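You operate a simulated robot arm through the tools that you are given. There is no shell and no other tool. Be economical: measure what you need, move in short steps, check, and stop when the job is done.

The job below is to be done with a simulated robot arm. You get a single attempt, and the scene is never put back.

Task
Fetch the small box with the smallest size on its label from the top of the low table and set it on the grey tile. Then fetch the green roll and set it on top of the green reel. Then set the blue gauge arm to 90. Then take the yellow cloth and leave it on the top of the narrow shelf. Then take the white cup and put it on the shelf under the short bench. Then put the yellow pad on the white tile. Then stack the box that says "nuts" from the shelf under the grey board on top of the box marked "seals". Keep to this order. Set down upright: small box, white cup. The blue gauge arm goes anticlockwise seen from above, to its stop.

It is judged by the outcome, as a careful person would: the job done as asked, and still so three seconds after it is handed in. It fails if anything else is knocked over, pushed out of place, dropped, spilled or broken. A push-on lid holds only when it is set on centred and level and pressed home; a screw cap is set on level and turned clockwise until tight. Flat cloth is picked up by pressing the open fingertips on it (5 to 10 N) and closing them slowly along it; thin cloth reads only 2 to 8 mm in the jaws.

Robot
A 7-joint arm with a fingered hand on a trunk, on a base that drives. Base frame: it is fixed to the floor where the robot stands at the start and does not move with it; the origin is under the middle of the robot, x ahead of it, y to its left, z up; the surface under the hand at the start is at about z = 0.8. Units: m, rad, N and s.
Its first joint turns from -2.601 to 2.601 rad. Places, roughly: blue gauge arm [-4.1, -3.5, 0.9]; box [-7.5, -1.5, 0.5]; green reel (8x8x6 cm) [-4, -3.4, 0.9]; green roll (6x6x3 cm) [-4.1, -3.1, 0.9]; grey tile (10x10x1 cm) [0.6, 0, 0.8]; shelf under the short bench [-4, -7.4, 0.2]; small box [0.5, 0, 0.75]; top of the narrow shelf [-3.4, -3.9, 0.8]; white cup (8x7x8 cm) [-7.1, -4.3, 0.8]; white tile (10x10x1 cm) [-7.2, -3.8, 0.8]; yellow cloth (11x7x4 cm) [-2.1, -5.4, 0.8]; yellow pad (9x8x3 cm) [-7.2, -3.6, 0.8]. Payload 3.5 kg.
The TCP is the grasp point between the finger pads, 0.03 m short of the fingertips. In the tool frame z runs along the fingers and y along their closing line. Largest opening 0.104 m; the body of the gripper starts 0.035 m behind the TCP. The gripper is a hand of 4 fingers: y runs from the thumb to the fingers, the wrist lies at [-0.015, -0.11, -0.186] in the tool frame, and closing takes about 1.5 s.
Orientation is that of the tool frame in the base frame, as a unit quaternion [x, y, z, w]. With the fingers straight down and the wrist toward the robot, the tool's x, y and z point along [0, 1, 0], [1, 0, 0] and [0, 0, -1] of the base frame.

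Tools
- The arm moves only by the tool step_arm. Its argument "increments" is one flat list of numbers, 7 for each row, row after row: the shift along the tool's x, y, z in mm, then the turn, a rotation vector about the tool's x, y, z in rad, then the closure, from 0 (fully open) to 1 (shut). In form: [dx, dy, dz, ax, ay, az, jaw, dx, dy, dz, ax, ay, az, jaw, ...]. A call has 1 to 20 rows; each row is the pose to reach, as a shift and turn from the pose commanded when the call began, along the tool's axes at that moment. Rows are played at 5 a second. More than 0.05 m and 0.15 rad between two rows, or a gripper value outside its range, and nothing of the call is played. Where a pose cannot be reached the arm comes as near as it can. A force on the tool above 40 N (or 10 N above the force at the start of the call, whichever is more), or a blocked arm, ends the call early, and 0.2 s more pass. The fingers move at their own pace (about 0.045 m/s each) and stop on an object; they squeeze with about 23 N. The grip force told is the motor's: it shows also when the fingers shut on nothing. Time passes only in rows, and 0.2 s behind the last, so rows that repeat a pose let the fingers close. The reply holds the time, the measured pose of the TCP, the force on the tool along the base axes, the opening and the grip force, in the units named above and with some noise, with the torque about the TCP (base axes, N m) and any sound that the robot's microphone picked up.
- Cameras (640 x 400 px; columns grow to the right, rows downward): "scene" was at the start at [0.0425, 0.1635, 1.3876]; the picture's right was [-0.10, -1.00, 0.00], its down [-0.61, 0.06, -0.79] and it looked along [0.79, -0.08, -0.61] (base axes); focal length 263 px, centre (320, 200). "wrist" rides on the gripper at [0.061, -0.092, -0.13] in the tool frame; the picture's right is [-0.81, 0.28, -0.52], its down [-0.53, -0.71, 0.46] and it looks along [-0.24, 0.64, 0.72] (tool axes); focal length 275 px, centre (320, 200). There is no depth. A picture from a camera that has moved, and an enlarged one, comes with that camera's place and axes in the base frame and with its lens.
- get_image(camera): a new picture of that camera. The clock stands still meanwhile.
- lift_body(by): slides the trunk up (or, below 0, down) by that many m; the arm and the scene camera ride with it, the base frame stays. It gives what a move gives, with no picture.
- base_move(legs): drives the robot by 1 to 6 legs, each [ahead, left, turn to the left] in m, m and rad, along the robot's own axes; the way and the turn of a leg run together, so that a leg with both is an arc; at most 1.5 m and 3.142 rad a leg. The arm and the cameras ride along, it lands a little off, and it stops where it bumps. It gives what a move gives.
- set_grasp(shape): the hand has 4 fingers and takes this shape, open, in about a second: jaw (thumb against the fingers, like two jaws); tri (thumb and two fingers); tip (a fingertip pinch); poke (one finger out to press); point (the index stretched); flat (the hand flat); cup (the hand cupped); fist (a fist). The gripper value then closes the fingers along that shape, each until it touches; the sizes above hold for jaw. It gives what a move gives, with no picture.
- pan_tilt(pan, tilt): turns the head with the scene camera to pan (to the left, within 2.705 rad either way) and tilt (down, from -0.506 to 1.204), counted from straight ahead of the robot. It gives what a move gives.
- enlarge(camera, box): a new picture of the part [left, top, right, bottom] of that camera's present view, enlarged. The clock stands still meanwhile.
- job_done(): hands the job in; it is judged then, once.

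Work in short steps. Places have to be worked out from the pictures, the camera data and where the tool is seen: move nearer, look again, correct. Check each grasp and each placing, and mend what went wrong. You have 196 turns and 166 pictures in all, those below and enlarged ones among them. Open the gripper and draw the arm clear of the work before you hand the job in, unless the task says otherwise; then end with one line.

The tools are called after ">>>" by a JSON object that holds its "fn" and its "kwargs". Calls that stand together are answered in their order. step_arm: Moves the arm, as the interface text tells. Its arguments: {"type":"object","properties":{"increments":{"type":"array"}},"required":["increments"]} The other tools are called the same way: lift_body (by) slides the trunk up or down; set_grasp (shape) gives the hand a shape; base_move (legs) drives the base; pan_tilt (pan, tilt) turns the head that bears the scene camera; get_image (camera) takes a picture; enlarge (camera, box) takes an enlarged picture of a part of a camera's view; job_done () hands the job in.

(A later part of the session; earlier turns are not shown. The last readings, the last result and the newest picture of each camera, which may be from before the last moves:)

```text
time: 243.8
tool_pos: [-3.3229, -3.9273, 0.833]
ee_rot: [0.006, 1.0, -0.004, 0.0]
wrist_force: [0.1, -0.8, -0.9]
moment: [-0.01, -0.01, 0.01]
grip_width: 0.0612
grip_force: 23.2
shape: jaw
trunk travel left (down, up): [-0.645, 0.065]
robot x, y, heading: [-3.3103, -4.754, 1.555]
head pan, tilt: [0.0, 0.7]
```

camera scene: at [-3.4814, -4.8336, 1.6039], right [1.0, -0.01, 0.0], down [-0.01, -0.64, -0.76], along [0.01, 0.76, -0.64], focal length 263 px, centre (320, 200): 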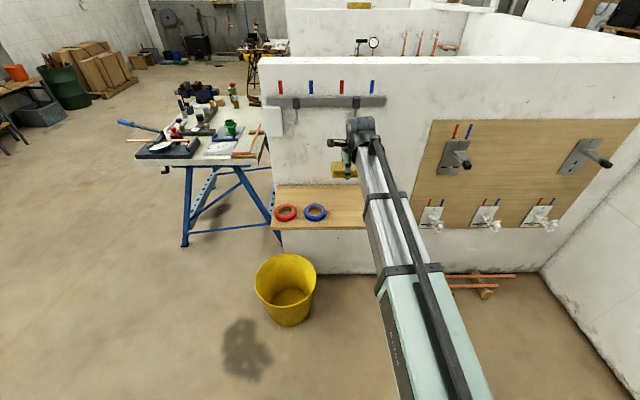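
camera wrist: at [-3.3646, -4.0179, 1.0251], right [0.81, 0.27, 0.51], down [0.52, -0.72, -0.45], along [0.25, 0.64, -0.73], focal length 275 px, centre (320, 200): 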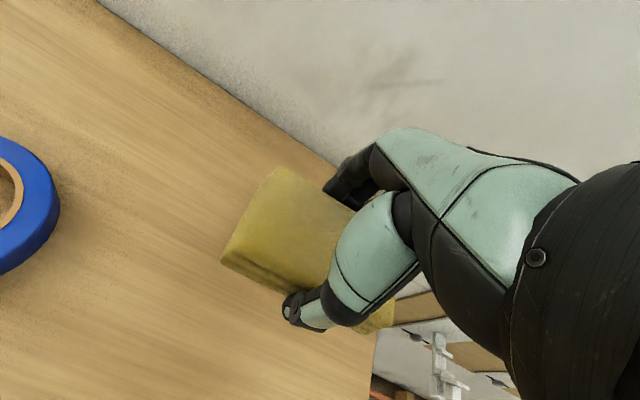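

>>> {"fn": "step_arm", "kwargs": {"increments": [0, 0, 2, 0, 0, 0, 1, 0, 0, 4, 0, 0, 0, 1, 0, 0, 6, 0, 0, 0, 1, 0, 0, 8, 0, 0, 0, 1, 0, 0, 8, 0, 0, 0, 1]}}

>>> {"fn": "enlarge", "kwargs": {"camera": "scene", "box": [320, 170, 400, 240]}}

```text
time: 244.9
tool_pos: [-3.3217, -3.9272, 0.8313]
ee_rot: [0.006, 1.0, 0.0, -0.001]
wrist_force: [1.5, 1.3, 37.4]
moment: [-0.02, 0.01, -0.07]
grip_width: 0.0612
grip_force: 23.3
shape: jaw
trunk travel left (down, up): [-0.645, 0.065]
robot x, y, heading: [-3.3087, -4.7616, 1.556]
head pan, tilt: [0.0, 0.7]
```

```text
5.71 times, centred on (360, 205) of scene
camera zoom: at [-3.4796, -4.7175, 1.6045], right [1.0, -0.02, 0.0], down [-0.01, -0.64, -0.77], along [0.01, 0.77, -0.64], focal length 1505 px, centre (91, 171)
```

zoom: 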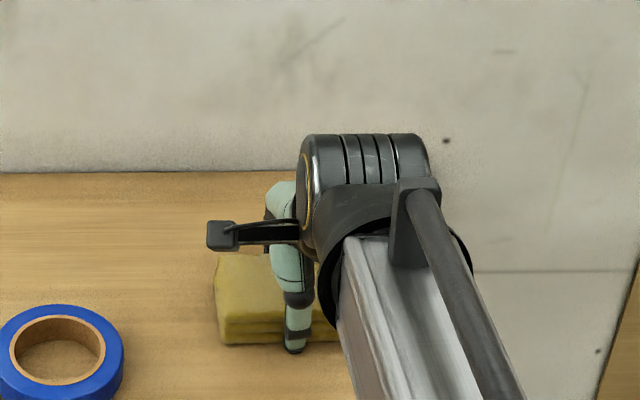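

Firm contact at z≈0.832. I ease up 6 mm of command, open to ~9 cm, and rise.

>>> {"fn": "step_arm", "kwargs": {"increments": [0, 0, -7, 0, 0, 0, 1, 0, 0, -7, 0, 0, 0, 0.5, 0, 0, -7, 0, 0, 0, 0.15, 0, 0, -7, 0, 0, 0, 0.15, 0, 0, -7, 0, 0, 0, 0.15, 0, 0, -7, 0, 0, 0, 0.15, 0, 0, -30, 0, 0, 0, 0.15, 0, 0, -75, 0, 0, 0, 0.15, 0, 0, -120, 0, 0, 0, 0.15, 0, 0, -165, 0, 0, 0, 0.15, 0, 0, -210, 0, 0, 0, 0.15, 0, 0, -250, 0, 0, 0, 0.15, 0, 0, -250, 0, 0, 0, 0.15]}}

>>> {"fn": "get_image", "kwargs": {"camera": "wrist"}}

```text
time: 247.8
tool_pos: [-3.3218, -3.925, 1.0787]
ee_rot: [0.004, 1.0, -0.003, -0.001]
wrist_force: [0.2, 0.4, -0.5]
moment: [0.0, 0.0, 0.0]
grip_width: 0.0881
grip_force: 0.0
shape: jaw
trunk travel left (down, up): [-0.645, 0.065]
robot x, y, heading: [-3.3074, -4.7565, 1.555]
head pan, tilt: [0.0, 0.7]
```

```text
62 pictures are left
camera wrist: at [-3.3831, -4.0153, 1.2098], right [0.81, 0.27, 0.51], down [0.52, -0.72, -0.45], along [0.25, 0.64, -0.73], focal length 275 px, centre (320, 200)
```

wrist: 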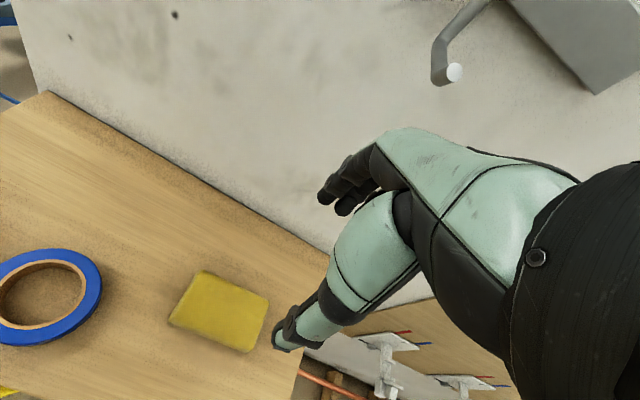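

Cloth lies on the narrow shelf. Next the white cup near (-7.1,-4.3): back off, turn to −x and drive over.

>>> {"fn": "base_move", "kwargs": {"legs": [[-0.5, 0, 0], [0, 0, 1.585], [1.4, 0, 0], [1.0, -0.95, 0]]}}

>>> {"fn": "pan_tilt", "kwargs": {"pan": 0, "tilt": 0.55}}

>>> {"fn": "get_image", "kwargs": {"camera": "scene"}}

```text
time: 252.0
tool_pos: [-3.5794, -4.4793, 1.0784]
ee_rot: [-0.139, 0.99, -0.002, -0.002]
wrist_force: [0.5, -0.6, -0.3]
moment: [-0.01, 0.03, 0.02]
grip_width: 0.0885
grip_force: 0.0
shape: jaw
trunk travel left (down, up): [-0.645, 0.065]
robot x, y, heading: [-3.3329, -5.2763, 1.839]
head pan, tilt: [0.0, 0.7]
stopped in leg 2: the robot was blocked; the commanded pose is now the measured one
```

```text
time: 252.7
tool_pos: [-3.5806, -4.4796, 1.0791]
ee_rot: [-0.138, 0.99, -0.003, -0.001]
wrist_force: [0.8, 0.6, 0.9]
moment: [0.01, 0.04, 0.01]
grip_width: 0.0883
grip_force: 0.1
shape: jaw
trunk travel left (down, up): [-0.645, 0.065]
robot x, y, heading: [-3.3349, -5.2742, 1.845]
head pan, tilt: [0.0, 0.55]
```

```text
61 pictures are left
camera scene: at [-3.5083, -5.275, 1.617], right [0.96, 0.27, 0.0], down [0.14, -0.5, -0.85], along [-0.23, 0.82, -0.52], focal length 263 px, centre (320, 200)
```

scene: 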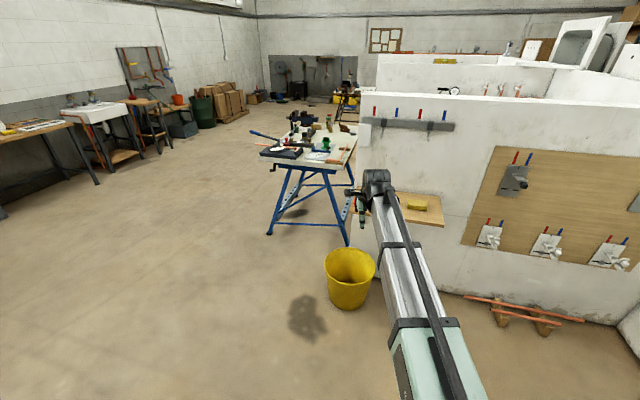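

The base bumped the wooden table's end while turning. I slide left away from it and then turn.

>>> {"fn": "base_move", "kwargs": {"legs": [[0.05, 0.5, 0], [0, 0, 1.3], [1.0, 0, 0], [1.0, -0.95, 0]]}}

>>> {"fn": "get_image", "kwargs": {"camera": "scene"}}

```text
time: 270.1
tool_pos: [-6.6666, -4.5015, 1.0779]
ee_rot: [0.709, -0.705, 0.002, -0.002]
wrist_force: [0.3, 0.4, -0.3]
moment: [0.04, -0.01, 0.0]
grip_width: 0.0883
grip_force: 0.0
shape: jaw
trunk travel left (down, up): [-0.645, 0.065]
robot x, y, heading: [-5.8384, -4.4801, 3.14]
head pan, tilt: [0.0, 0.55]
```

```text
60 pictures are left
camera scene: at [-5.8782, -4.6481, 1.6171], right [0.0, 1.0, 0.0], down [0.52, 0.0, -0.85], along [-0.85, 0.0, -0.52], focal length 263 px, centre (320, 200)
```

scene: 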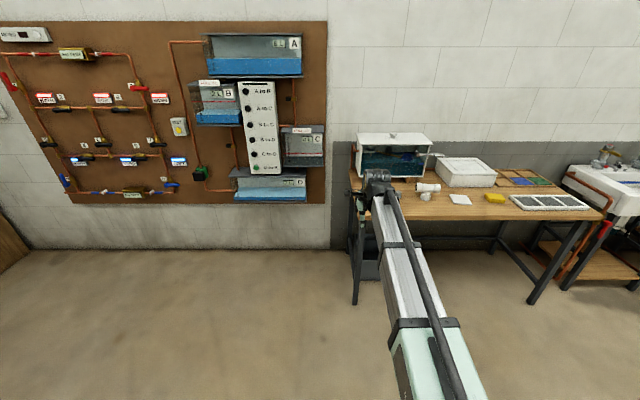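

>>> {"fn": "enlarge", "kwargs": {"camera": "scene", "box": [340, 120, 600, 230]}}

>>> {"fn": "get_image", "kwargs": {"camera": "wrist"}}

```text
2.46 times, centred on (470, 175) of scene
camera zoom: at [-5.8782, -4.6481, 1.6171], right [0.0, 1.0, 0.0], down [0.52, 0.0, -0.85], along [-0.85, 0.0, -0.52], focal length 648 px, centre (-49, 262)
```

zoom: 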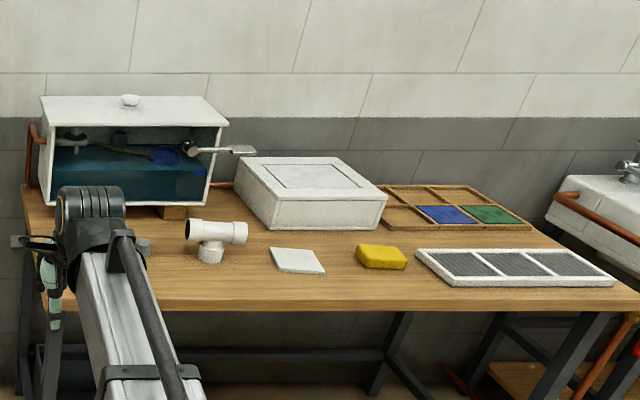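

```text
58 pictures are left
camera wrist: at [-6.575, -4.5624, 1.2093], right [-0.28, 0.81, 0.51], down [0.71, 0.54, -0.45], along [-0.64, 0.24, -0.73], focal length 275 px, centre (320, 200)
```

wrist: 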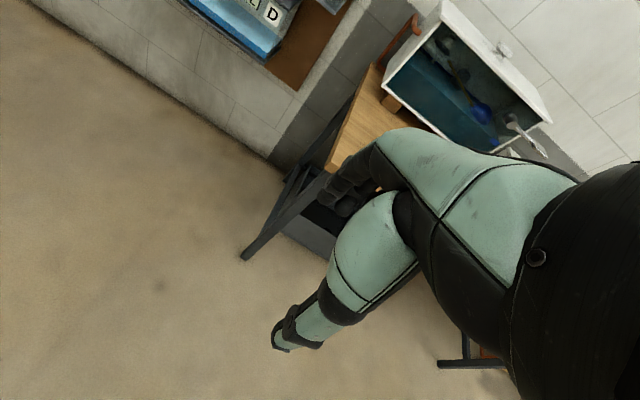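

The tile and pad are visible right; the cup is hidden behind the hand. I retract the hand 10 cm, then move the base closer and to the right.

>>> {"fn": "step_arm", "kwargs": {"increments": [0, -40, 0, 0, 0, 0, 0.1, 0, -80, 0, 0, 0, 0, 0, 0, -110, 0, 0, 0, 0, 0, 0, -110, 0, 0, 0, 0, 0]}}

>>> {"fn": "base_move", "kwargs": {"legs": [[0.4, -0.05, 0]]}}

>>> {"fn": "pan_tilt", "kwargs": {"pan": -0.2, "tilt": 0.7}}

>>> {"fn": "get_image", "kwargs": {"camera": "scene"}}

>>> {"fn": "get_image", "kwargs": {"camera": "wrist"}}

```text
time: 271.1
tool_pos: [-6.554, -4.5048, 1.0774]
ee_rot: [0.709, -0.705, 0.002, -0.001]
wrist_force: [-0.3, 0.0, 0.4]
moment: [0.03, -0.02, 0.01]
grip_width: 0.1036
grip_force: 0.0
shape: jaw
trunk travel left (down, up): [-0.645, 0.065]
robot x, y, heading: [-5.8364, -4.4827, 3.139]
head pan, tilt: [0.0, 0.55]
```

```text
time: 273.6
tool_pos: [-6.9584, -4.4521, 1.0773]
ee_rot: [0.709, -0.706, 0.003, -0.001]
wrist_force: [0.2, 0.4, -0.4]
moment: [0.03, 0.01, 0.04]
grip_width: 0.1037
grip_force: 0.1
shape: jaw
trunk travel left (down, up): [-0.645, 0.065]
robot x, y, heading: [-6.2414, -4.4312, 3.139]
head pan, tilt: [0.0, 0.55]
```

```text
time: 274.3
tool_pos: [-6.958, -4.4525, 1.0775]
ee_rot: [0.709, -0.706, 0.002, -0.001]
wrist_force: [-0.4, -0.5, -0.1]
moment: [-0.02, 0.0, -0.01]
grip_width: 0.1039
grip_force: 0.0
shape: jaw
trunk travel left (down, up): [-0.645, 0.065]
robot x, y, heading: [-6.2348, -4.4291, 3.139]
head pan, tilt: [-0.201, 0.7]
```

```text
57 pictures are left
camera scene: at [-6.275, -4.5811, 1.604], right [0.2, 0.98, 0.0], down [0.63, -0.13, -0.77], along [-0.75, 0.15, -0.64], focal length 263 px, centre (320, 200)
```

scene: 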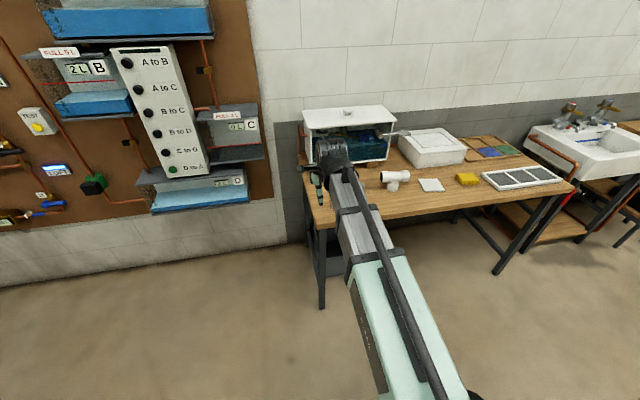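

```text
56 pictures are left
camera wrist: at [-6.8669, -4.5123, 1.2086], right [-0.28, 0.81, 0.51], down [0.71, 0.53, -0.45], along [-0.64, 0.24, -0.73], focal length 275 px, centre (320, 200)
```

wrist: 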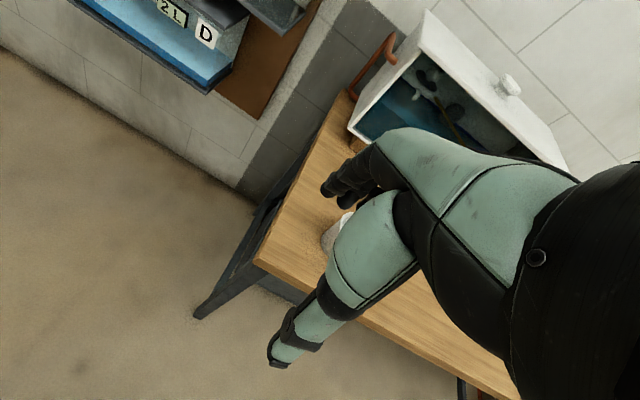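

The cup peeks out behind the hand. I move the base 0.3 m to the right for a clear view.

>>> {"fn": "base_move", "kwargs": {"legs": [[0, -0.3, 0]]}}

>>> {"fn": "get_image", "kwargs": {"camera": "scene"}}

>>> {"fn": "get_image", "kwargs": {"camera": "wrist"}}

```text
time: 276.4
tool_pos: [-6.9591, -4.1533, 1.078]
ee_rot: [0.709, -0.705, 0.002, -0.001]
wrist_force: [0.3, 0.0, -0.6]
moment: [-0.03, 0.01, -0.01]
grip_width: 0.1039
grip_force: 0.0
shape: jaw
trunk travel left (down, up): [-0.645, 0.065]
robot x, y, heading: [-6.2386, -4.1304, -3.141]
head pan, tilt: [-0.201, 0.7]
```

```text
55 pictures are left
camera scene: at [-6.2742, -4.2782, 1.604], right [0.2, 0.98, 0.0], down [0.63, -0.13, -0.76], along [-0.75, 0.15, -0.64], focal length 263 px, centre (320, 200)
```

scene: 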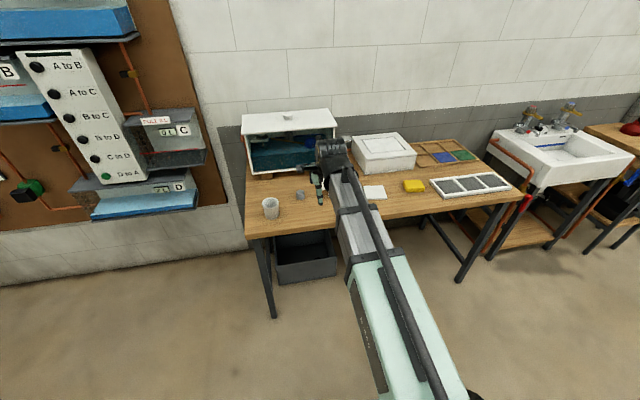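

```text
54 pictures are left
camera wrist: at [-6.8664, -4.2123, 1.2086], right [-0.28, 0.81, 0.51], down [0.71, 0.54, -0.45], along [-0.64, 0.24, -0.73], focal length 275 px, centre (320, 200)
```

wrist: 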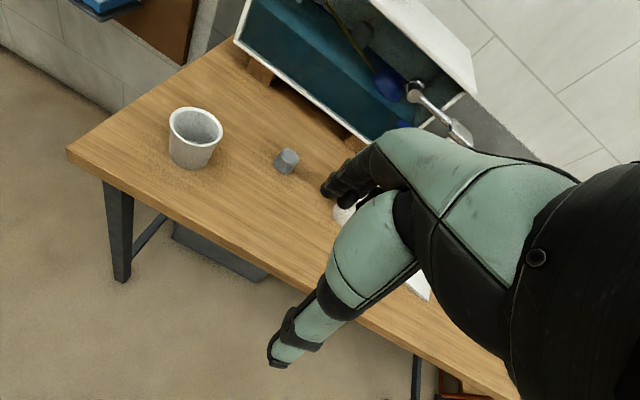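

The cup is in view. Zoom both cameras.

>>> {"fn": "enlarge", "kwargs": {"camera": "wrist", "box": [150, 90, 250, 190]}}

>>> {"fn": "enlarge", "kwargs": {"camera": "scene", "box": [245, 180, 335, 240]}}

```text
4.00 times, centred on (200, 140) of wrist
camera zoom: at [-6.8664, -4.2123, 1.2086], right [-0.28, 0.81, 0.51], down [0.71, 0.54, -0.45], along [-0.64, 0.24, -0.73], focal length 1101 px, centre (800, 440)
```

zoom: 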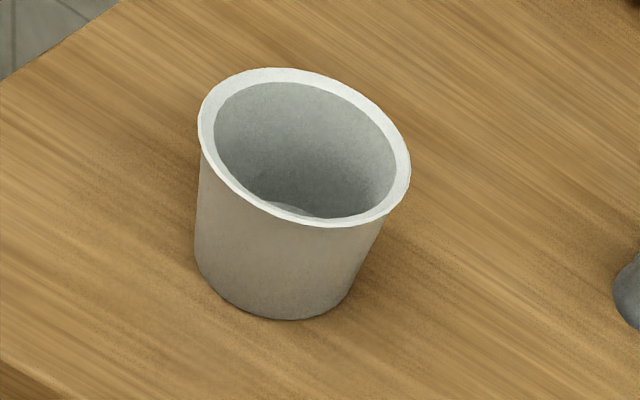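

```text
6.67 times, centred on (290, 210) of scene
camera zoom: at [-6.2742, -4.2782, 1.604], right [0.2, 0.98, 0.0], down [0.63, -0.13, -0.76], along [-0.75, 0.15, -0.64], focal length 1756 px, centre (520, 133)
```

zoom: 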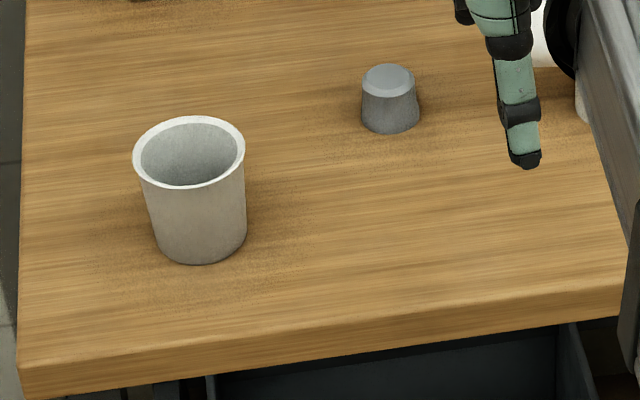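

Cup rim centre ≈(-7.13,-4.315,0.894), empty, no handle. Before choosing the grasp, I look at the destination bench at (-4,-7.4).

>>> {"fn": "pan_tilt", "kwargs": {"pan": 2.2, "tilt": 0.3}}

>>> {"fn": "get_image", "kwargs": {"camera": "scene"}}

```text
time: 278.6
tool_pos: [-6.9576, -4.1541, 1.0774]
ee_rot: [0.709, -0.705, 0.003, -0.001]
wrist_force: [0.4, -0.1, 0.0]
moment: [0.0, 0.01, 0.0]
grip_width: 0.1039
grip_force: 0.0
shape: jaw
trunk travel left (down, up): [-0.645, 0.065]
robot x, y, heading: [-6.2347, -4.1259, -3.139]
head pan, tilt: [2.201, 0.3]
```

```text
51 pictures are left
camera scene: at [-6.1358, -4.3711, 1.64], right [-0.81, -0.59, 0.0], down [-0.17, 0.24, -0.96], along [0.56, -0.77, -0.3], focal length 263 px, centre (320, 200)
```

scene: 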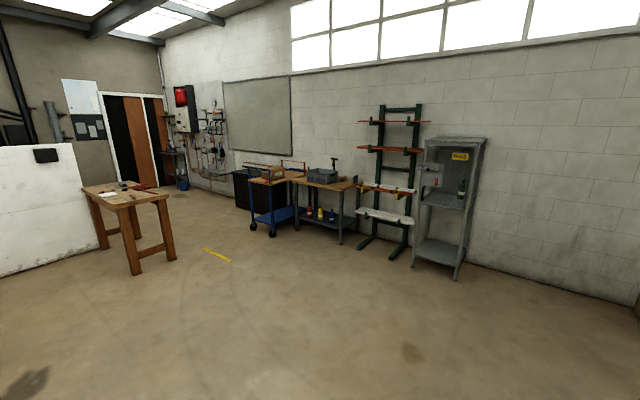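

>>> {"fn": "enlarge", "kwargs": {"camera": "scene", "box": [240, 145, 370, 250]}}

```text
3.81 times, centred on (305, 198) of scene
camera zoom: at [-6.1358, -4.3711, 1.64], right [-0.81, -0.59, 0.0], down [-0.17, 0.24, -0.96], along [0.56, -0.77, -0.3], focal length 1003 px, centre (377, 210)
```

zoom: 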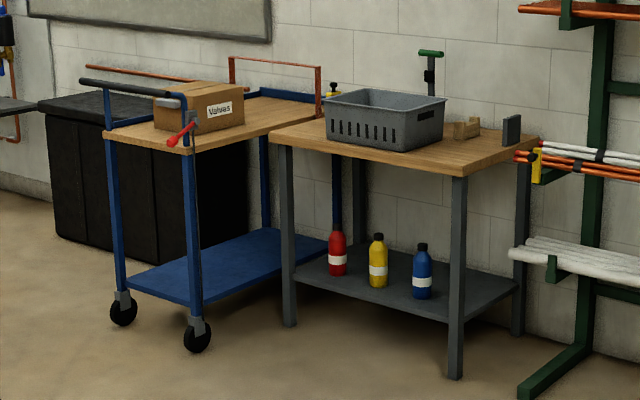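

The bench shelf has three bottles, with free space at its right end (x≈-4.34, front y≈-7.13); top-down placement there is feasible with the trunk lowered. So a top-down cup grasp is right: move the base 0.18 m left and the hand over the cup.

>>> {"fn": "base_move", "kwargs": {"legs": [[0, 0.18, 0]]}}

>>> {"fn": "pan_tilt", "kwargs": {"pan": -0.1, "tilt": 0.75}}

```text
time: 280.1
tool_pos: [-6.9572, -4.3349, 1.0768]
ee_rot: [0.711, -0.703, 0.003, -0.001]
wrist_force: [-1.0, -0.3, -0.3]
moment: [0.0, -0.03, -0.01]
grip_width: 0.1037
grip_force: 0.2
shape: jaw
trunk travel left (down, up): [-0.645, 0.065]
robot x, y, heading: [-6.2339, -4.3052, -3.135]
head pan, tilt: [2.201, 0.3]
```

```text
time: 282.2
tool_pos: [-6.9568, -4.3351, 1.0768]
ee_rot: [0.711, -0.703, 0.002, -0.001]
wrist_force: [0.5, 0.0, 0.3]
moment: [0.01, 0.01, 0.01]
grip_width: 0.1036
grip_force: 0.1
shape: jaw
trunk travel left (down, up): [-0.645, 0.065]
robot x, y, heading: [-6.2388, -4.3102, -3.138]
head pan, tilt: [-0.099, 0.75]
```

Move over the cup and down to z≈0.95, then check alignment.

>>> {"fn": "step_arm", "kwargs": {"increments": [-4, 45, 0, 0, 0, 0, 0, -8, 90, 0, 0, 0, 0, 0, -12, 135, 0, 0, 0, 0, 0, -16, 173, 0, 0, 0, 0, 0, -16, 173, 45, 0, 0, 0, 0, -16, 173, 90, 0, 0, 0, 0, -16, 173, 125, 0, 0, 0, 0, -16, 173, 125, 0, 0, 0, 0]}}

>>> {"fn": "enlarge", "kwargs": {"camera": "wrist", "box": [180, 170, 380, 370]}}

>>> {"fn": "enlarge", "kwargs": {"camera": "scene", "box": [270, 110, 390, 210]}}

```text
time: 284.0
tool_pos: [-7.131, -4.3235, 0.9506]
ee_rot: [0.711, -0.703, 0.003, -0.001]
wrist_force: [0.5, 0.3, 0.1]
moment: [-0.02, -0.02, -0.02]
grip_width: 0.1038
grip_force: 0.0
shape: jaw
trunk travel left (down, up): [-0.645, 0.065]
robot x, y, heading: [-6.2366, -4.3074, -3.132]
head pan, tilt: [-0.099, 0.75]
```

```text
2.00 times, centred on (280, 270) of wrist
camera zoom: at [-7.0397, -4.3828, 1.0829], right [-0.29, 0.81, 0.51], down [0.71, 0.54, -0.45], along [-0.64, 0.23, -0.73], focal length 551 px, centre (400, 60)
```

zoom: 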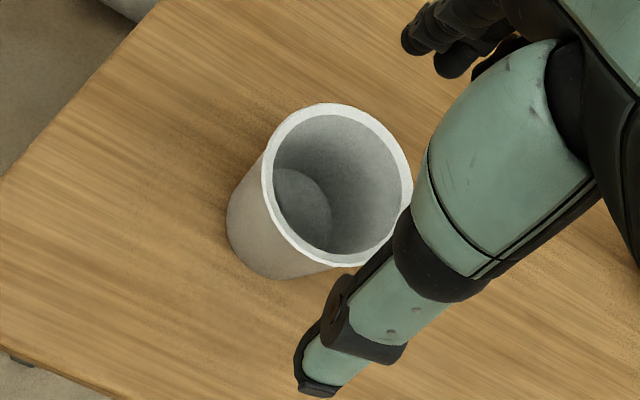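

```text
4.00 times, centred on (330, 160) of scene
camera zoom: at [-6.272, -4.4669, 1.5997], right [0.09, 1.0, 0.0], down [0.68, -0.06, -0.73], along [-0.73, 0.07, -0.68], focal length 1054 px, centre (280, 360)
```

zoom: 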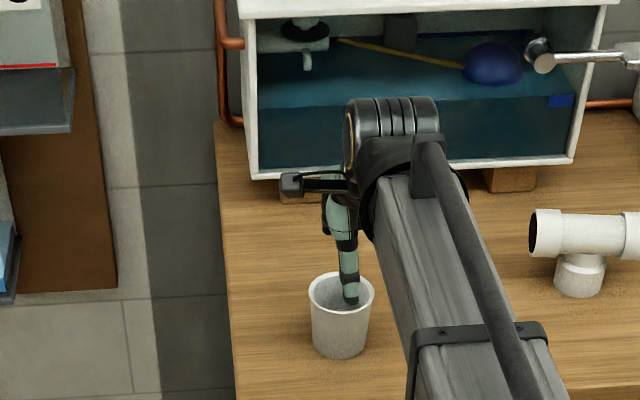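

Aligned (rim centre (-7.134,-4.325)). Descend to z≈0.868 around the cup.

>>> {"fn": "step_arm", "kwargs": {"increments": [0, 3, 30, 0, 0, 0, 0, 0, 3, 55, 0, 0, 0, 0, 0, 3, 75, 0, 0, 0, 0, 0, 3, 83, 0, 0, 0, 0, 0, 3, 83, 0, 0, 0, 0]}}

>>> {"fn": "enlarge", "kwargs": {"camera": "scene", "box": [270, 130, 390, 230]}}

```text
time: 285.2
tool_pos: [-7.1326, -4.3229, 0.869]
ee_rot: [0.711, -0.703, 0.003, -0.001]
wrist_force: [1.2, -0.3, -0.1]
moment: [0.01, 0.03, 0.02]
grip_width: 0.1038
grip_force: 0.1
shape: jaw
trunk travel left (down, up): [-0.645, 0.065]
robot x, y, heading: [-6.2366, -4.3037, -3.134]
head pan, tilt: [-0.099, 0.75]
```

```text
4.00 times, centred on (330, 180) of scene
camera zoom: at [-6.272, -4.4669, 1.5997], right [0.09, 1.0, 0.0], down [0.68, -0.06, -0.73], along [-0.73, 0.07, -0.68], focal length 1054 px, centre (280, 280)
```

zoom: 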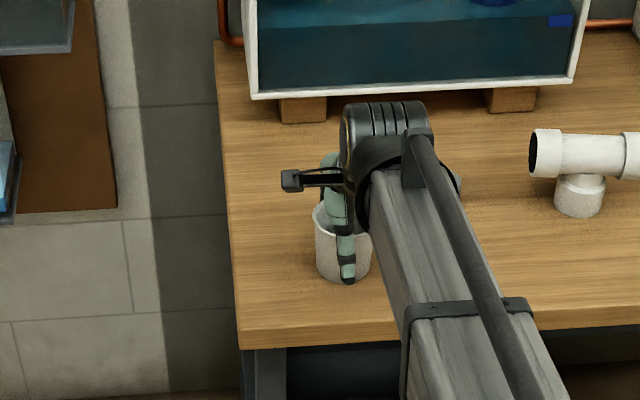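

In place; close and lift.

>>> {"fn": "step_arm", "kwargs": {"increments": [0, 0, 0, 0, 0, 0, 0.2, 0, 0, 0, 0, 0, 0, 0.4, 0, 0, 0, 0, 0, 0, 1, 0, 0, 0, 0, 0, 0, 1, 0, 0, 0, 0, 0, 0, 1, 0, 0, 0, 0, 0, 0, 1, 0, 0, 0, 0, 0, 0, 1, 0, 0, -20, 0, 0, 0, 1, 0, 0, -60, 0, 0, 0, 1, 0, 0, -105, 0, 0, 0, 1, 0, 0, -150, 0, 0, 0, 1, 0, 0, -150, 0, 0, 0, 1]}}

>>> {"fn": "get_image", "kwargs": {"camera": "wrist"}}

```text
time: 287.8
tool_pos: [-7.1322, -4.3236, 1.02]
ee_rot: [0.711, -0.703, 0.002, -0.001]
wrist_force: [0.1, 0.7, -0.5]
moment: [0.02, -0.01, 0.01]
grip_width: 0.0559
grip_force: 22.7
shape: jaw
trunk travel left (down, up): [-0.645, 0.065]
robot x, y, heading: [-6.238, -4.3086, -3.138]
head pan, tilt: [-0.099, 0.75]
```

```text
46 pictures are left
camera wrist: at [-7.0408, -4.3823, 1.1505], right [-0.29, 0.81, 0.51], down [0.71, 0.54, -0.45], along [-0.64, 0.23, -0.73], focal length 275 px, centre (320, 200)
```

wrist: 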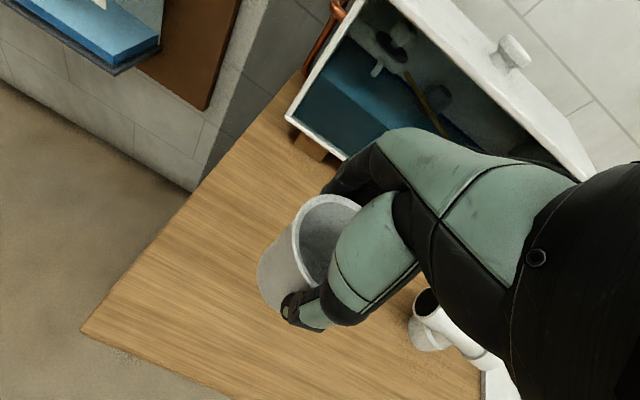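

Cup held. I back away, turn to face −y, and drive toward the bench, stopping short at about (-4.39,-6.05).

>>> {"fn": "base_move", "kwargs": {"legs": [[-0.4, 0, 0], [0, 0, 1.565], [1.0, 0.75, 0], [0.72, 0.7, 0]]}}

>>> {"fn": "pan_tilt", "kwargs": {"pan": 0, "tilt": 0.8}}

>>> {"fn": "get_image", "kwargs": {"camera": "scene"}}

```text
time: 304.9
tool_pos: [-4.3259, -6.9075, 1.0182]
ee_rot: [1.0, 0.022, 0.0, -0.004]
wrist_force: [-0.1, -0.5, 0.0]
moment: [0.02, 0.02, -0.01]
grip_width: 0.0555
grip_force: 23.3
shape: jaw
trunk travel left (down, up): [-0.645, 0.065]
robot x, y, heading: [-4.3695, -6.009, -1.527]
head pan, tilt: [-0.099, 0.75]
```

```text
time: 305.5
tool_pos: [-4.3248, -6.9078, 1.0181]
ee_rot: [1.0, 0.024, 0.001, -0.003]
wrist_force: [0.0, -0.3, -0.2]
moment: [0.01, -0.03, 0.01]
grip_width: 0.0555
grip_force: 23.5
shape: jaw
trunk travel left (down, up): [-0.645, 0.065]
robot x, y, heading: [-4.3712, -6.015, -1.528]
head pan, tilt: [0.0, 0.799]
```

```text
45 pictures are left
camera scene: at [-4.198, -6.0397, 1.5957], right [-1.0, -0.04, 0.0], down [-0.03, 0.72, -0.7], along [0.03, -0.7, -0.72], focal length 263 px, centre (320, 200)
```

scene: 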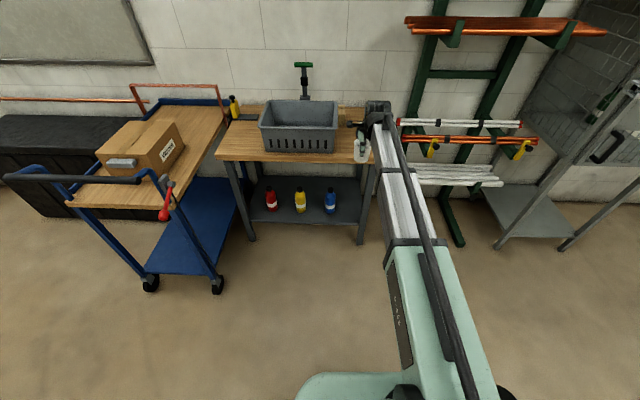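

Zoom on the bench shelf.

>>> {"fn": "enlarge", "kwargs": {"camera": "scene", "box": [210, 130, 400, 250]}}

```text
3.33 times, centred on (305, 190) of scene
camera zoom: at [-4.198, -6.0397, 1.5957], right [-1.0, -0.04, 0.0], down [-0.03, 0.72, -0.7], along [0.03, -0.7, -0.72], focal length 878 px, centre (370, 233)
```

zoom: 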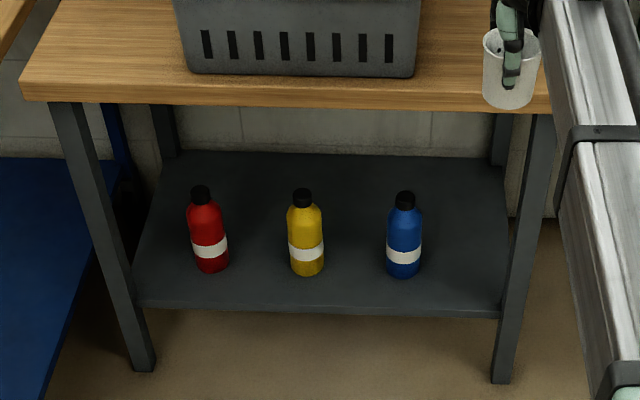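

Shelf top ≈0.22–0.25, front edge y≈-7.165, right leg inner x≈-4.41, blue bottle edge x≈-4.254; target cup spot (-4.33,-7.235). I retract 10 cm, then lower the trunk 0.6 m so the hand comes in under the bench top.

>>> {"fn": "step_arm", "kwargs": {"increments": [0, -45, 0, 0, 0, 0, 1, 0, -90, 0, 0, 0, 0, 1, 0, -100, 0, 0, 0, 0, 1, 0, -100, 0, 0, 0, 0, 1]}}

>>> {"fn": "lift_body", "kwargs": {"by": -0.6}}

>>> {"fn": "pan_tilt", "kwargs": {"pan": 0, "tilt": 0.5}}

>>> {"fn": "get_image", "kwargs": {"camera": "scene"}}

>>> {"fn": "get_image", "kwargs": {"camera": "wrist"}}

```text
time: 306.5
tool_pos: [-4.3304, -6.8066, 1.0204]
ee_rot: [1.0, 0.023, 0.001, -0.003]
wrist_force: [-0.3, -0.1, -0.2]
moment: [0.0, 0.0, 0.02]
grip_width: 0.0556
grip_force: 22.7
shape: jaw
trunk travel left (down, up): [-0.645, 0.065]
robot x, y, heading: [-4.372, -6.0114, -1.528]
head pan, tilt: [0.0, 0.799]
```

```text
refused: -0.6 is not a number from -0.4 to 0.4
```

```text
time: 307.3
tool_pos: [-4.3295, -6.8079, 1.0205]
ee_rot: [1.0, 0.023, 0.0, -0.002]
wrist_force: [-0.4, -0.1, -1.0]
moment: [0.01, 0.0, -0.01]
grip_width: 0.0552
grip_force: 23.0
shape: jaw
trunk travel left (down, up): [-0.645, 0.065]
robot x, y, heading: [-4.3703, -6.0099, -1.532]
head pan, tilt: [0.0, 0.499]
```

```text
43 pictures are left
camera scene: at [-4.1976, -6.0499, 1.6216], right [-1.0, -0.04, 0.0], down [-0.02, 0.48, -0.88], along [0.03, -0.88, -0.48], focal length 263 px, centre (320, 200)
```

scene: 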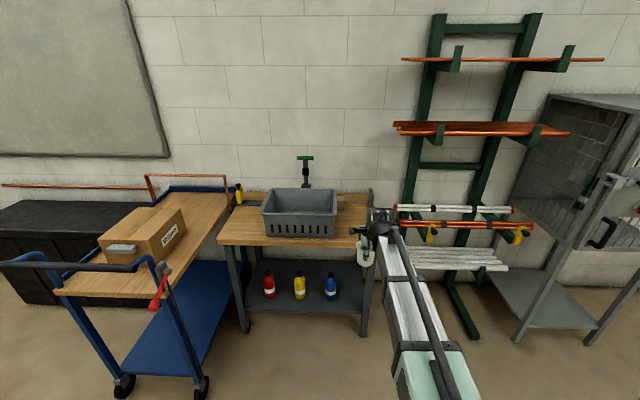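

```text
42 pictures are left
camera wrist: at [-4.2725, -6.7134, 1.1504], right [-0.8, -0.31, 0.51], down [-0.56, 0.69, -0.45], along [-0.21, -0.65, -0.73], focal length 275 px, centre (320, 200)
```

wrist: 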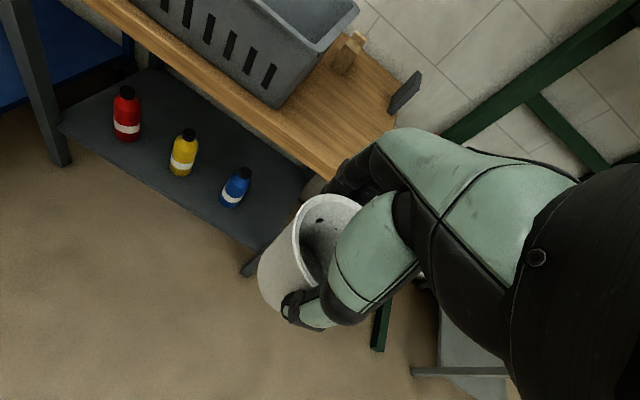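

Lower the trunk in two moves (0.4 + 0.2).

>>> {"fn": "lift_body", "kwargs": {"by": -0.4}}

>>> {"fn": "lift_body", "kwargs": {"by": -0.2}}

>>> {"fn": "get_image", "kwargs": {"camera": "scene"}}

```text
time: 311.2
tool_pos: [-4.3299, -6.8079, 0.6184]
ee_rot: [1.0, 0.022, 0.0, -0.003]
wrist_force: [-0.7, -0.7, -0.8]
moment: [0.04, 0.03, 0.04]
grip_width: 0.0554
grip_force: 23.4
shape: jaw
trunk travel left (down, up): [-0.245, 0.465]
robot x, y, heading: [-4.3686, -6.0131, -1.529]
head pan, tilt: [0.0, 0.499]
```

```text
time: 313.3
tool_pos: [-4.3298, -6.8087, 0.4192]
ee_rot: [1.0, 0.023, 0.0, -0.002]
wrist_force: [0.0, 0.1, -0.6]
moment: [-0.01, -0.01, 0.01]
grip_width: 0.0555
grip_force: 22.8
shape: jaw
trunk travel left (down, up): [-0.045, 0.665]
robot x, y, heading: [-4.3689, -6.0111, -1.531]
head pan, tilt: [0.0, 0.499]
```

```text
41 pictures are left
camera scene: at [-4.1976, -6.0499, 1.0217], right [-1.0, -0.04, 0.0], down [-0.02, 0.48, -0.88], along [0.03, -0.88, -0.48], focal length 263 px, centre (320, 200)
```

scene: 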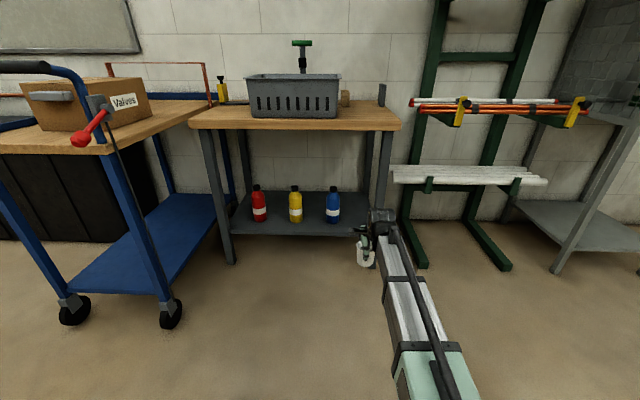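

Hand is now below the bench-top level (arm top ≈0.6 < 0.77). Drive 0.32 m ahead, then check.

>>> {"fn": "base_move", "kwargs": {"legs": [[0.32, -0.01, 0]]}}

>>> {"fn": "get_image", "kwargs": {"camera": "scene"}}

>>> {"fn": "get_image", "kwargs": {"camera": "wrist"}}

```text
time: 315.5
tool_pos: [-4.3169, -7.1261, 0.4187]
ee_rot: [1.0, 0.028, 0.001, -0.003]
wrist_force: [0.4, 1.7, -0.3]
moment: [-0.01, 0.0, -0.02]
grip_width: 0.0556
grip_force: 23.2
shape: jaw
trunk travel left (down, up): [-0.045, 0.665]
robot x, y, heading: [-4.3654, -6.3317, -1.521]
head pan, tilt: [0.0, 0.499]
```

```text
40 pictures are left
camera scene: at [-4.1932, -6.3671, 1.0216], right [-1.0, -0.05, 0.0], down [-0.02, 0.48, -0.88], along [0.04, -0.88, -0.48], focal length 263 px, centre (320, 200)
```

scene: 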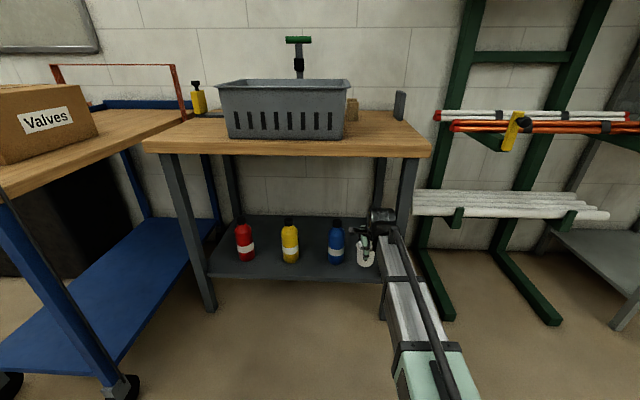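

```text
39 pictures are left
camera wrist: at [-4.2611, -7.0313, 0.5504], right [-0.79, -0.32, 0.51], down [-0.57, 0.69, -0.45], along [-0.21, -0.65, -0.73], focal length 275 px, centre (320, 200)
```

wrist: 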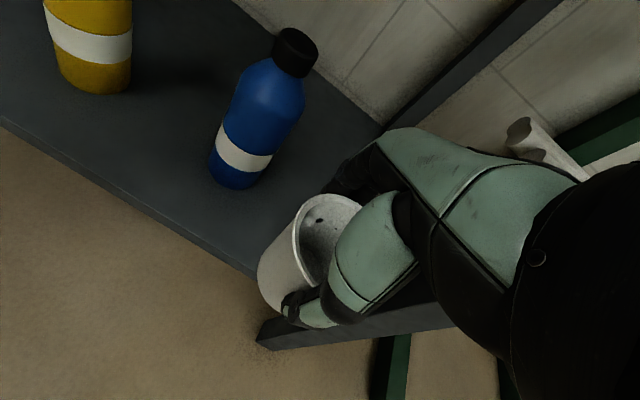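

Edges confirm: shelf front y=-7.16, bottle edge x −4.253, leg ≈ −4.42. I advance to (-4.335,-7.225) and lower to z≈0.31.

>>> {"fn": "step_arm", "kwargs": {"increments": [-8, 33, 0, 0, 0, 0, 1, -16, 66, 0, 0, 0, 0, 1, -23.5, 98, 0, 0, 0, 0, 1, -23.5, 98, 40, 0, 0, 0, 1, -23.5, 98, 80, 0, 0, 0, 1, -23.5, 98, 105, 0, 0, 0, 1, -23.5, 98, 105, 0, 0, 0, 1]}}

>>> {"fn": "get_image", "kwargs": {"camera": "wrist"}}

>>> {"fn": "get_image", "kwargs": {"camera": "scene"}}

```text
time: 317.1
tool_pos: [-4.3343, -7.2268, 0.3122]
ee_rot: [1.0, 0.028, 0.001, -0.003]
wrist_force: [-1.1, 0.0, 0.1]
moment: [0.01, 0.01, -0.03]
grip_width: 0.0557
grip_force: 23.0
shape: jaw
trunk travel left (down, up): [-0.045, 0.665]
robot x, y, heading: [-4.3655, -6.3353, -1.521]
head pan, tilt: [0.0, 0.499]
```

```text
38 pictures are left
camera wrist: at [-4.2774, -7.1323, 0.4433], right [-0.79, -0.32, 0.51], down [-0.57, 0.69, -0.45], along [-0.21, -0.65, -0.73], focal length 275 px, centre (320, 200)
```

wrist: 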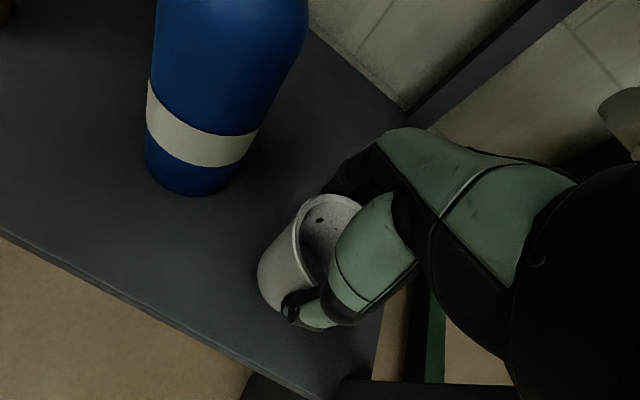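

```text
37 pictures are left
camera scene: at [-4.1932, -6.3671, 1.0216], right [-1.0, -0.05, 0.0], down [-0.02, 0.48, -0.88], along [0.04, -0.88, -0.48], focal length 263 px, centre (320, 200)
```

scene: 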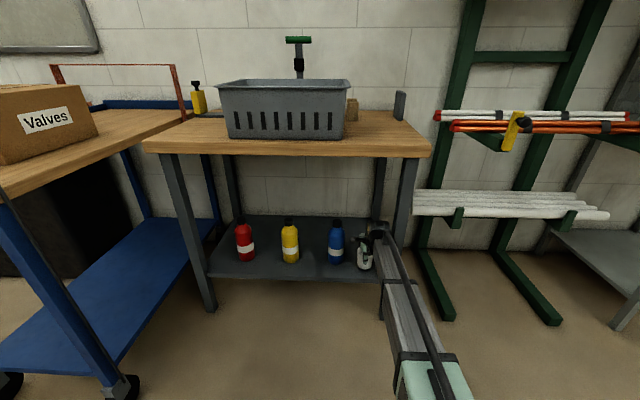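

Good clearance from bottle and leg. I lower gently to contact with the shelf.

>>> {"fn": "step_arm", "kwargs": {"increments": [0, 0, 12, 0, 0, 0, 1, 0, 0, 22, 0, 0, 0, 1, 0, 0, 27, 0, 0, 0, 1, 0, 0, 30, 0, 0, 0, 1, 0, 0, 33, 0, 0, 0, 1, 0, 0, 33, 0, 0, 0, 1]}}

```text
time: 318.5
tool_pos: [-4.3347, -7.2251, 0.2822]
ee_rot: [1.0, 0.028, 0.001, -0.001]
wrist_force: [1.8, 1.2, 24.2]
moment: [0.0, -0.03, 0.03]
grip_width: 0.0536
grip_force: 22.7
shape: jaw
trunk travel left (down, up): [-0.045, 0.665]
robot x, y, heading: [-4.3673, -6.3347, -1.52]
head pan, tilt: [0.0, 0.499]
```

Contact at 0.282. Ease up 3 mm, open, rise 120 mm and look.

>>> {"fn": "step_arm", "kwargs": {"increments": [0, 0, -3, 0, 0, 0, 1, 0, 0, -3, 0, 0, 0, 0.4, 0, 0, -3, 0, 0, 0, 0.1, 0, 0, -3, 0, 0, 0, 0, 0, 0, -3, 0, 0, 0, 0, 0, 0, -3, 0, 0, 0, 0, 0, 0, -3, 0, 0, 0, 0, 0, 0, -15, 0, 0, 0, 0, 0, 0, -50, 0, 0, 0, 0, 0, 0, -90, 0, 0, 0, 0, 0, 0, -125, 0, 0, 0, 0, 0, 0, -125, 0, 0, 0, 0]}}

>>> {"fn": "get_image", "kwargs": {"camera": "wrist"}}

```text
time: 321.1
tool_pos: [-4.3365, -7.2254, 0.4061]
ee_rot: [1.0, 0.028, 0.0, -0.003]
wrist_force: [0.4, 1.1, 0.3]
moment: [-0.01, 0.0, 0.03]
grip_width: 0.1037
grip_force: 0.1
shape: jaw
trunk travel left (down, up): [-0.045, 0.665]
robot x, y, heading: [-4.3641, -6.3322, -1.518]
head pan, tilt: [0.0, 0.499]
```

```text
36 pictures are left
camera wrist: at [-4.2801, -7.1308, 0.5377], right [-0.79, -0.32, 0.51], down [-0.57, 0.69, -0.45], along [-0.21, -0.65, -0.73], focal length 275 px, centre (320, 200)
```

wrist: 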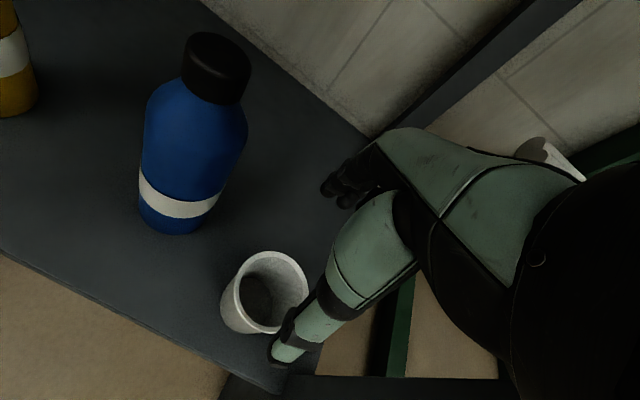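

The cup stands upright on the shelf. I back out, raise the trunk, and drive to the sink-side table for the pad.

>>> {"fn": "base_move", "kwargs": {"legs": [[-0.8, 0, 0]]}}

>>> {"fn": "lift_body", "kwargs": {"by": 0.4}}

>>> {"fn": "lift_body", "kwargs": {"by": 0.2}}

>>> {"fn": "base_move", "kwargs": {"legs": [[0, 0, -1.62], [0.95, -0.9, 0], [0.8, -0.85, 0]]}}

>>> {"fn": "pan_tilt", "kwargs": {"pan": -0.15, "tilt": 0.7}}

>>> {"fn": "get_image", "kwargs": {"camera": "scene"}}

```text
time: 325.3
tool_pos: [-4.3764, -6.4298, 0.4059]
ee_rot: [1.0, 0.027, 0.001, -0.003]
wrist_force: [0.0, -0.3, -0.1]
moment: [-0.03, 0.02, -0.01]
grip_width: 0.1035
grip_force: 0.1
shape: jaw
trunk travel left (down, up): [-0.045, 0.665]
robot x, y, heading: [-4.406, -5.5354, -1.525]
head pan, tilt: [0.0, 0.499]
```

```text
time: 329.2
tool_pos: [-4.3776, -6.4289, 0.8064]
ee_rot: [1.0, 0.027, 0.0, -0.003]
wrist_force: [-0.3, 0.0, -0.3]
moment: [-0.03, -0.02, 0.0]
grip_width: 0.1037
grip_force: 0.0
shape: jaw
trunk travel left (down, up): [-0.445, 0.265]
robot x, y, heading: [-4.4055, -5.5353, -1.522]
head pan, tilt: [0.0, 0.499]
```

```text
time: 331.3
tool_pos: [-4.3771, -6.4291, 1.0068]
ee_rot: [1.0, 0.027, 0.0, -0.002]
wrist_force: [-0.2, 0.5, 0.0]
moment: [0.04, 0.05, 0.0]
grip_width: 0.1039
grip_force: 0.0
shape: jaw
trunk travel left (down, up): [-0.645, 0.065]
robot x, y, heading: [-4.4077, -5.5339, -1.522]
head pan, tilt: [0.0, 0.499]
```

```text
time: 347.4
tool_pos: [-7.0467, -3.7677, 1.0072]
ee_rot: [0.71, -0.705, 0.002, -0.001]
wrist_force: [-0.5, 1.2, -0.4]
moment: [-0.02, 0.01, -0.01]
grip_width: 0.1036
grip_force: 0.1
shape: jaw
trunk travel left (down, up): [-0.645, 0.065]
robot x, y, heading: [-6.1539, -3.7794, -3.145]
head pan, tilt: [0.0, 0.499]
```

```text
time: 348.2
tool_pos: [-7.0454, -3.7665, 1.0068]
ee_rot: [0.709, -0.705, 0.002, -0.001]
wrist_force: [-0.2, 0.3, 0.2]
moment: [-0.01, -0.03, 0.02]
grip_width: 0.1037
grip_force: 0.1
shape: jaw
trunk travel left (down, up): [-0.645, 0.065]
robot x, y, heading: [-6.1539, -3.7821, -3.146]
head pan, tilt: [-0.15, 0.7]
```

```text
35 pictures are left
camera scene: at [-6.1884, -3.9364, 1.604], right [0.15, 0.99, 0.0], down [0.64, -0.1, -0.77], along [-0.76, 0.11, -0.64], focal length 263 px, centre (320, 200)
```

scene: 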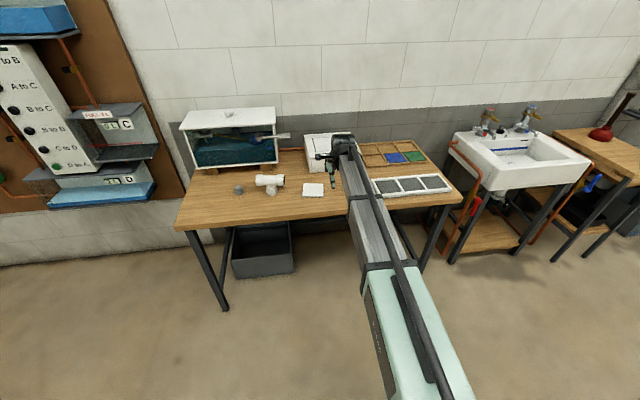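

The arm hides the pad. I move the base 0.3 m right to see tile and pad to the left of the hand.

>>> {"fn": "base_move", "kwargs": {"legs": [[0, -0.3, 0]]}}

>>> {"fn": "get_image", "kwargs": {"camera": "wrist"}}

>>> {"fn": "get_image", "kwargs": {"camera": "scene"}}

```text
time: 350.2
tool_pos: [-7.0485, -3.4737, 1.0049]
ee_rot: [0.713, -0.701, 0.003, -0.001]
wrist_force: [0.8, -0.3, 0.2]
moment: [-0.02, -0.01, -0.02]
grip_width: 0.1038
grip_force: 0.0
shape: jaw
trunk travel left (down, up): [-0.645, 0.065]
robot x, y, heading: [-6.1526, -3.4771, -3.127]
head pan, tilt: [-0.15, 0.7]
```

```text
34 pictures are left
camera wrist: at [-6.9556, -3.532, 1.1375], right [-0.29, 0.81, 0.51], down [0.71, 0.54, -0.45], along [-0.64, 0.23, -0.73], focal length 275 px, centre (320, 200)
```

wrist: 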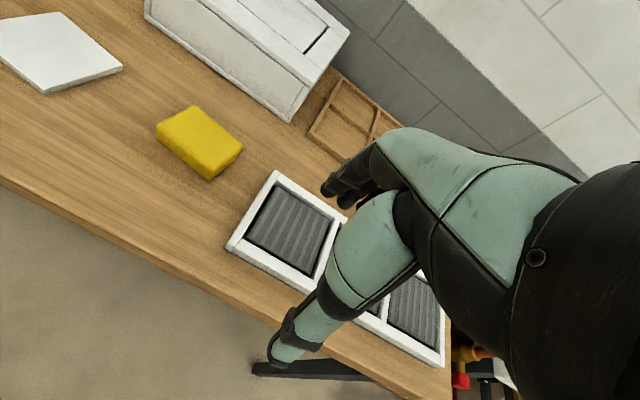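

```text
33 pictures are left
camera scene: at [-6.1887, -3.6325, 1.604], right [0.14, 0.99, 0.0], down [0.64, -0.09, -0.76], along [-0.76, 0.1, -0.64], focal length 263 px, centre (320, 200)
```

scene: 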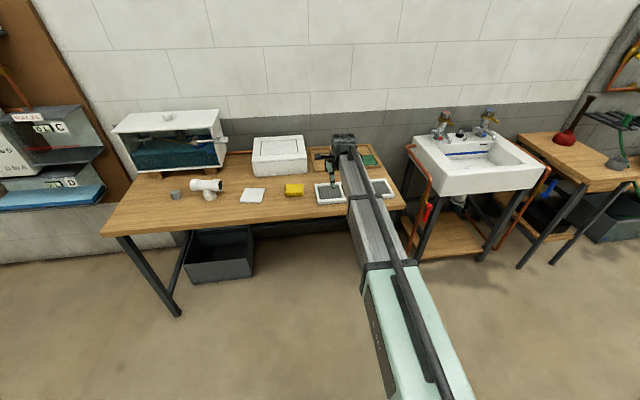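

Pad centre ≈(-7.192,-3.62), tile centre ≈(-7.195,-3.806). I retract the arm 10 cm and bring the base to about (-6.4,-3.71).

>>> {"fn": "step_arm", "kwargs": {"increments": [0, -45, 0, 0, 0, 0, 0, 0, -90, 0, 0, 0, 0, 0, 0, -100, 0, 0, 0, 0, 0, 0, -100, 0, 0, 0, 0, 0]}}

>>> {"fn": "base_move", "kwargs": {"legs": [[0.25, 0.22, -0.012]]}}

```text
time: 351.2
tool_pos: [-6.9459, -3.4714, 1.0063]
ee_rot: [0.712, -0.702, 0.002, 0.0]
wrist_force: [0.3, 1.2, -0.6]
moment: [-0.04, -0.02, -0.01]
grip_width: 0.1038
grip_force: 0.1
shape: jaw
trunk travel left (down, up): [-0.645, 0.065]
robot x, y, heading: [-6.1547, -3.4766, -3.135]
head pan, tilt: [-0.15, 0.7]
```

```text
time: 353.4
tool_pos: [-7.1965, -3.6813, 1.0065]
ee_rot: [-0.707, 0.707, -0.004, 0.002]
wrist_force: [0.0, 0.5, -0.1]
moment: [0.01, -0.06, 0.02]
grip_width: 0.1038
grip_force: 0.0
shape: jaw
trunk travel left (down, up): [-0.645, 0.065]
robot x, y, heading: [-6.4062, -3.7017, 3.135]
head pan, tilt: [-0.15, 0.7]
```

Now move over the pad with a 0.15 rad turn to match its edges and lower to z≈0.885.

>>> {"fn": "step_arm", "kwargs": {"increments": [-28, -2, 0, 0, 0, 0.08, 0, -57, -4, 0, 0, 0, 0.15, 0, -57, -4, 40, 0, 0, 0.15, 0, -57, -4, 80, 0, 0, 0.15, 0, -57, -4, 105, 0, 0, 0.15, 0, -57, -4, 120, 0, 0, 0.15, 0, -57, -4, 120, 0, 0, 0.15, 0]}}

>>> {"fn": "get_image", "kwargs": {"camera": "wrist"}}

>>> {"fn": "enlarge", "kwargs": {"camera": "scene", "box": [260, 130, 400, 230]}}

```text
time: 355.0
tool_pos: [-7.1909, -3.6226, 0.8862]
ee_rot: [-0.652, 0.758, -0.003, 0.001]
wrist_force: [0.3, 0.4, -0.6]
moment: [-0.01, 0.01, -0.02]
grip_width: 0.1036
grip_force: 0.1
shape: jaw
trunk travel left (down, up): [-0.645, 0.065]
robot x, y, heading: [-6.4021, -3.6975, 3.135]
head pan, tilt: [-0.15, 0.7]
```

```text
32 pictures are left
camera wrist: at [-7.1098, -3.6959, 1.0171], right [-0.15, 0.84, 0.51], down [0.79, 0.42, -0.45], along [-0.6, 0.34, -0.73], focal length 275 px, centre (320, 200)
```

wrist: 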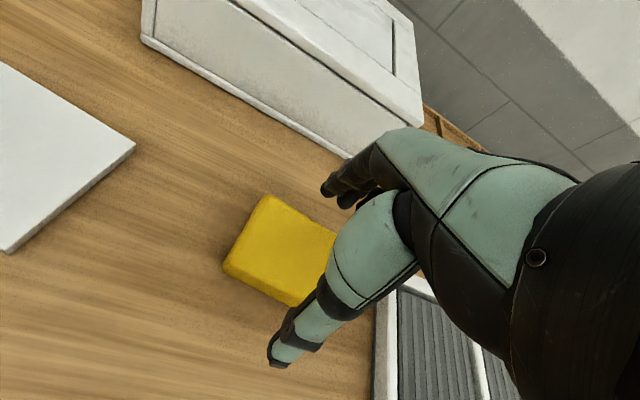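

```text
4.00 times, centred on (330, 180) of scene
camera zoom: at [-6.4416, -3.8558, 1.6039], right [0.16, 0.99, 0.0], down [0.64, -0.1, -0.76], along [-0.76, 0.12, -0.64], focal length 1054 px, centre (280, 280)
```

zoom: 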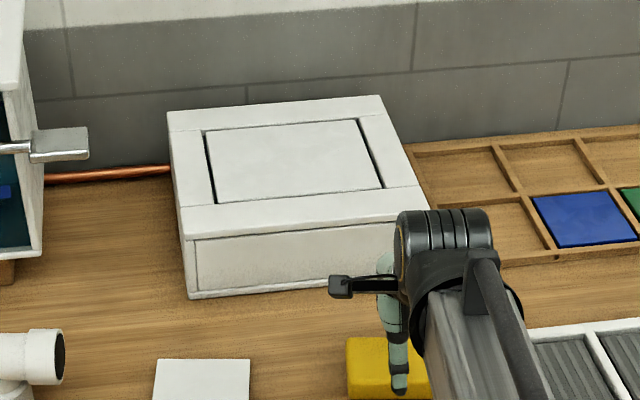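

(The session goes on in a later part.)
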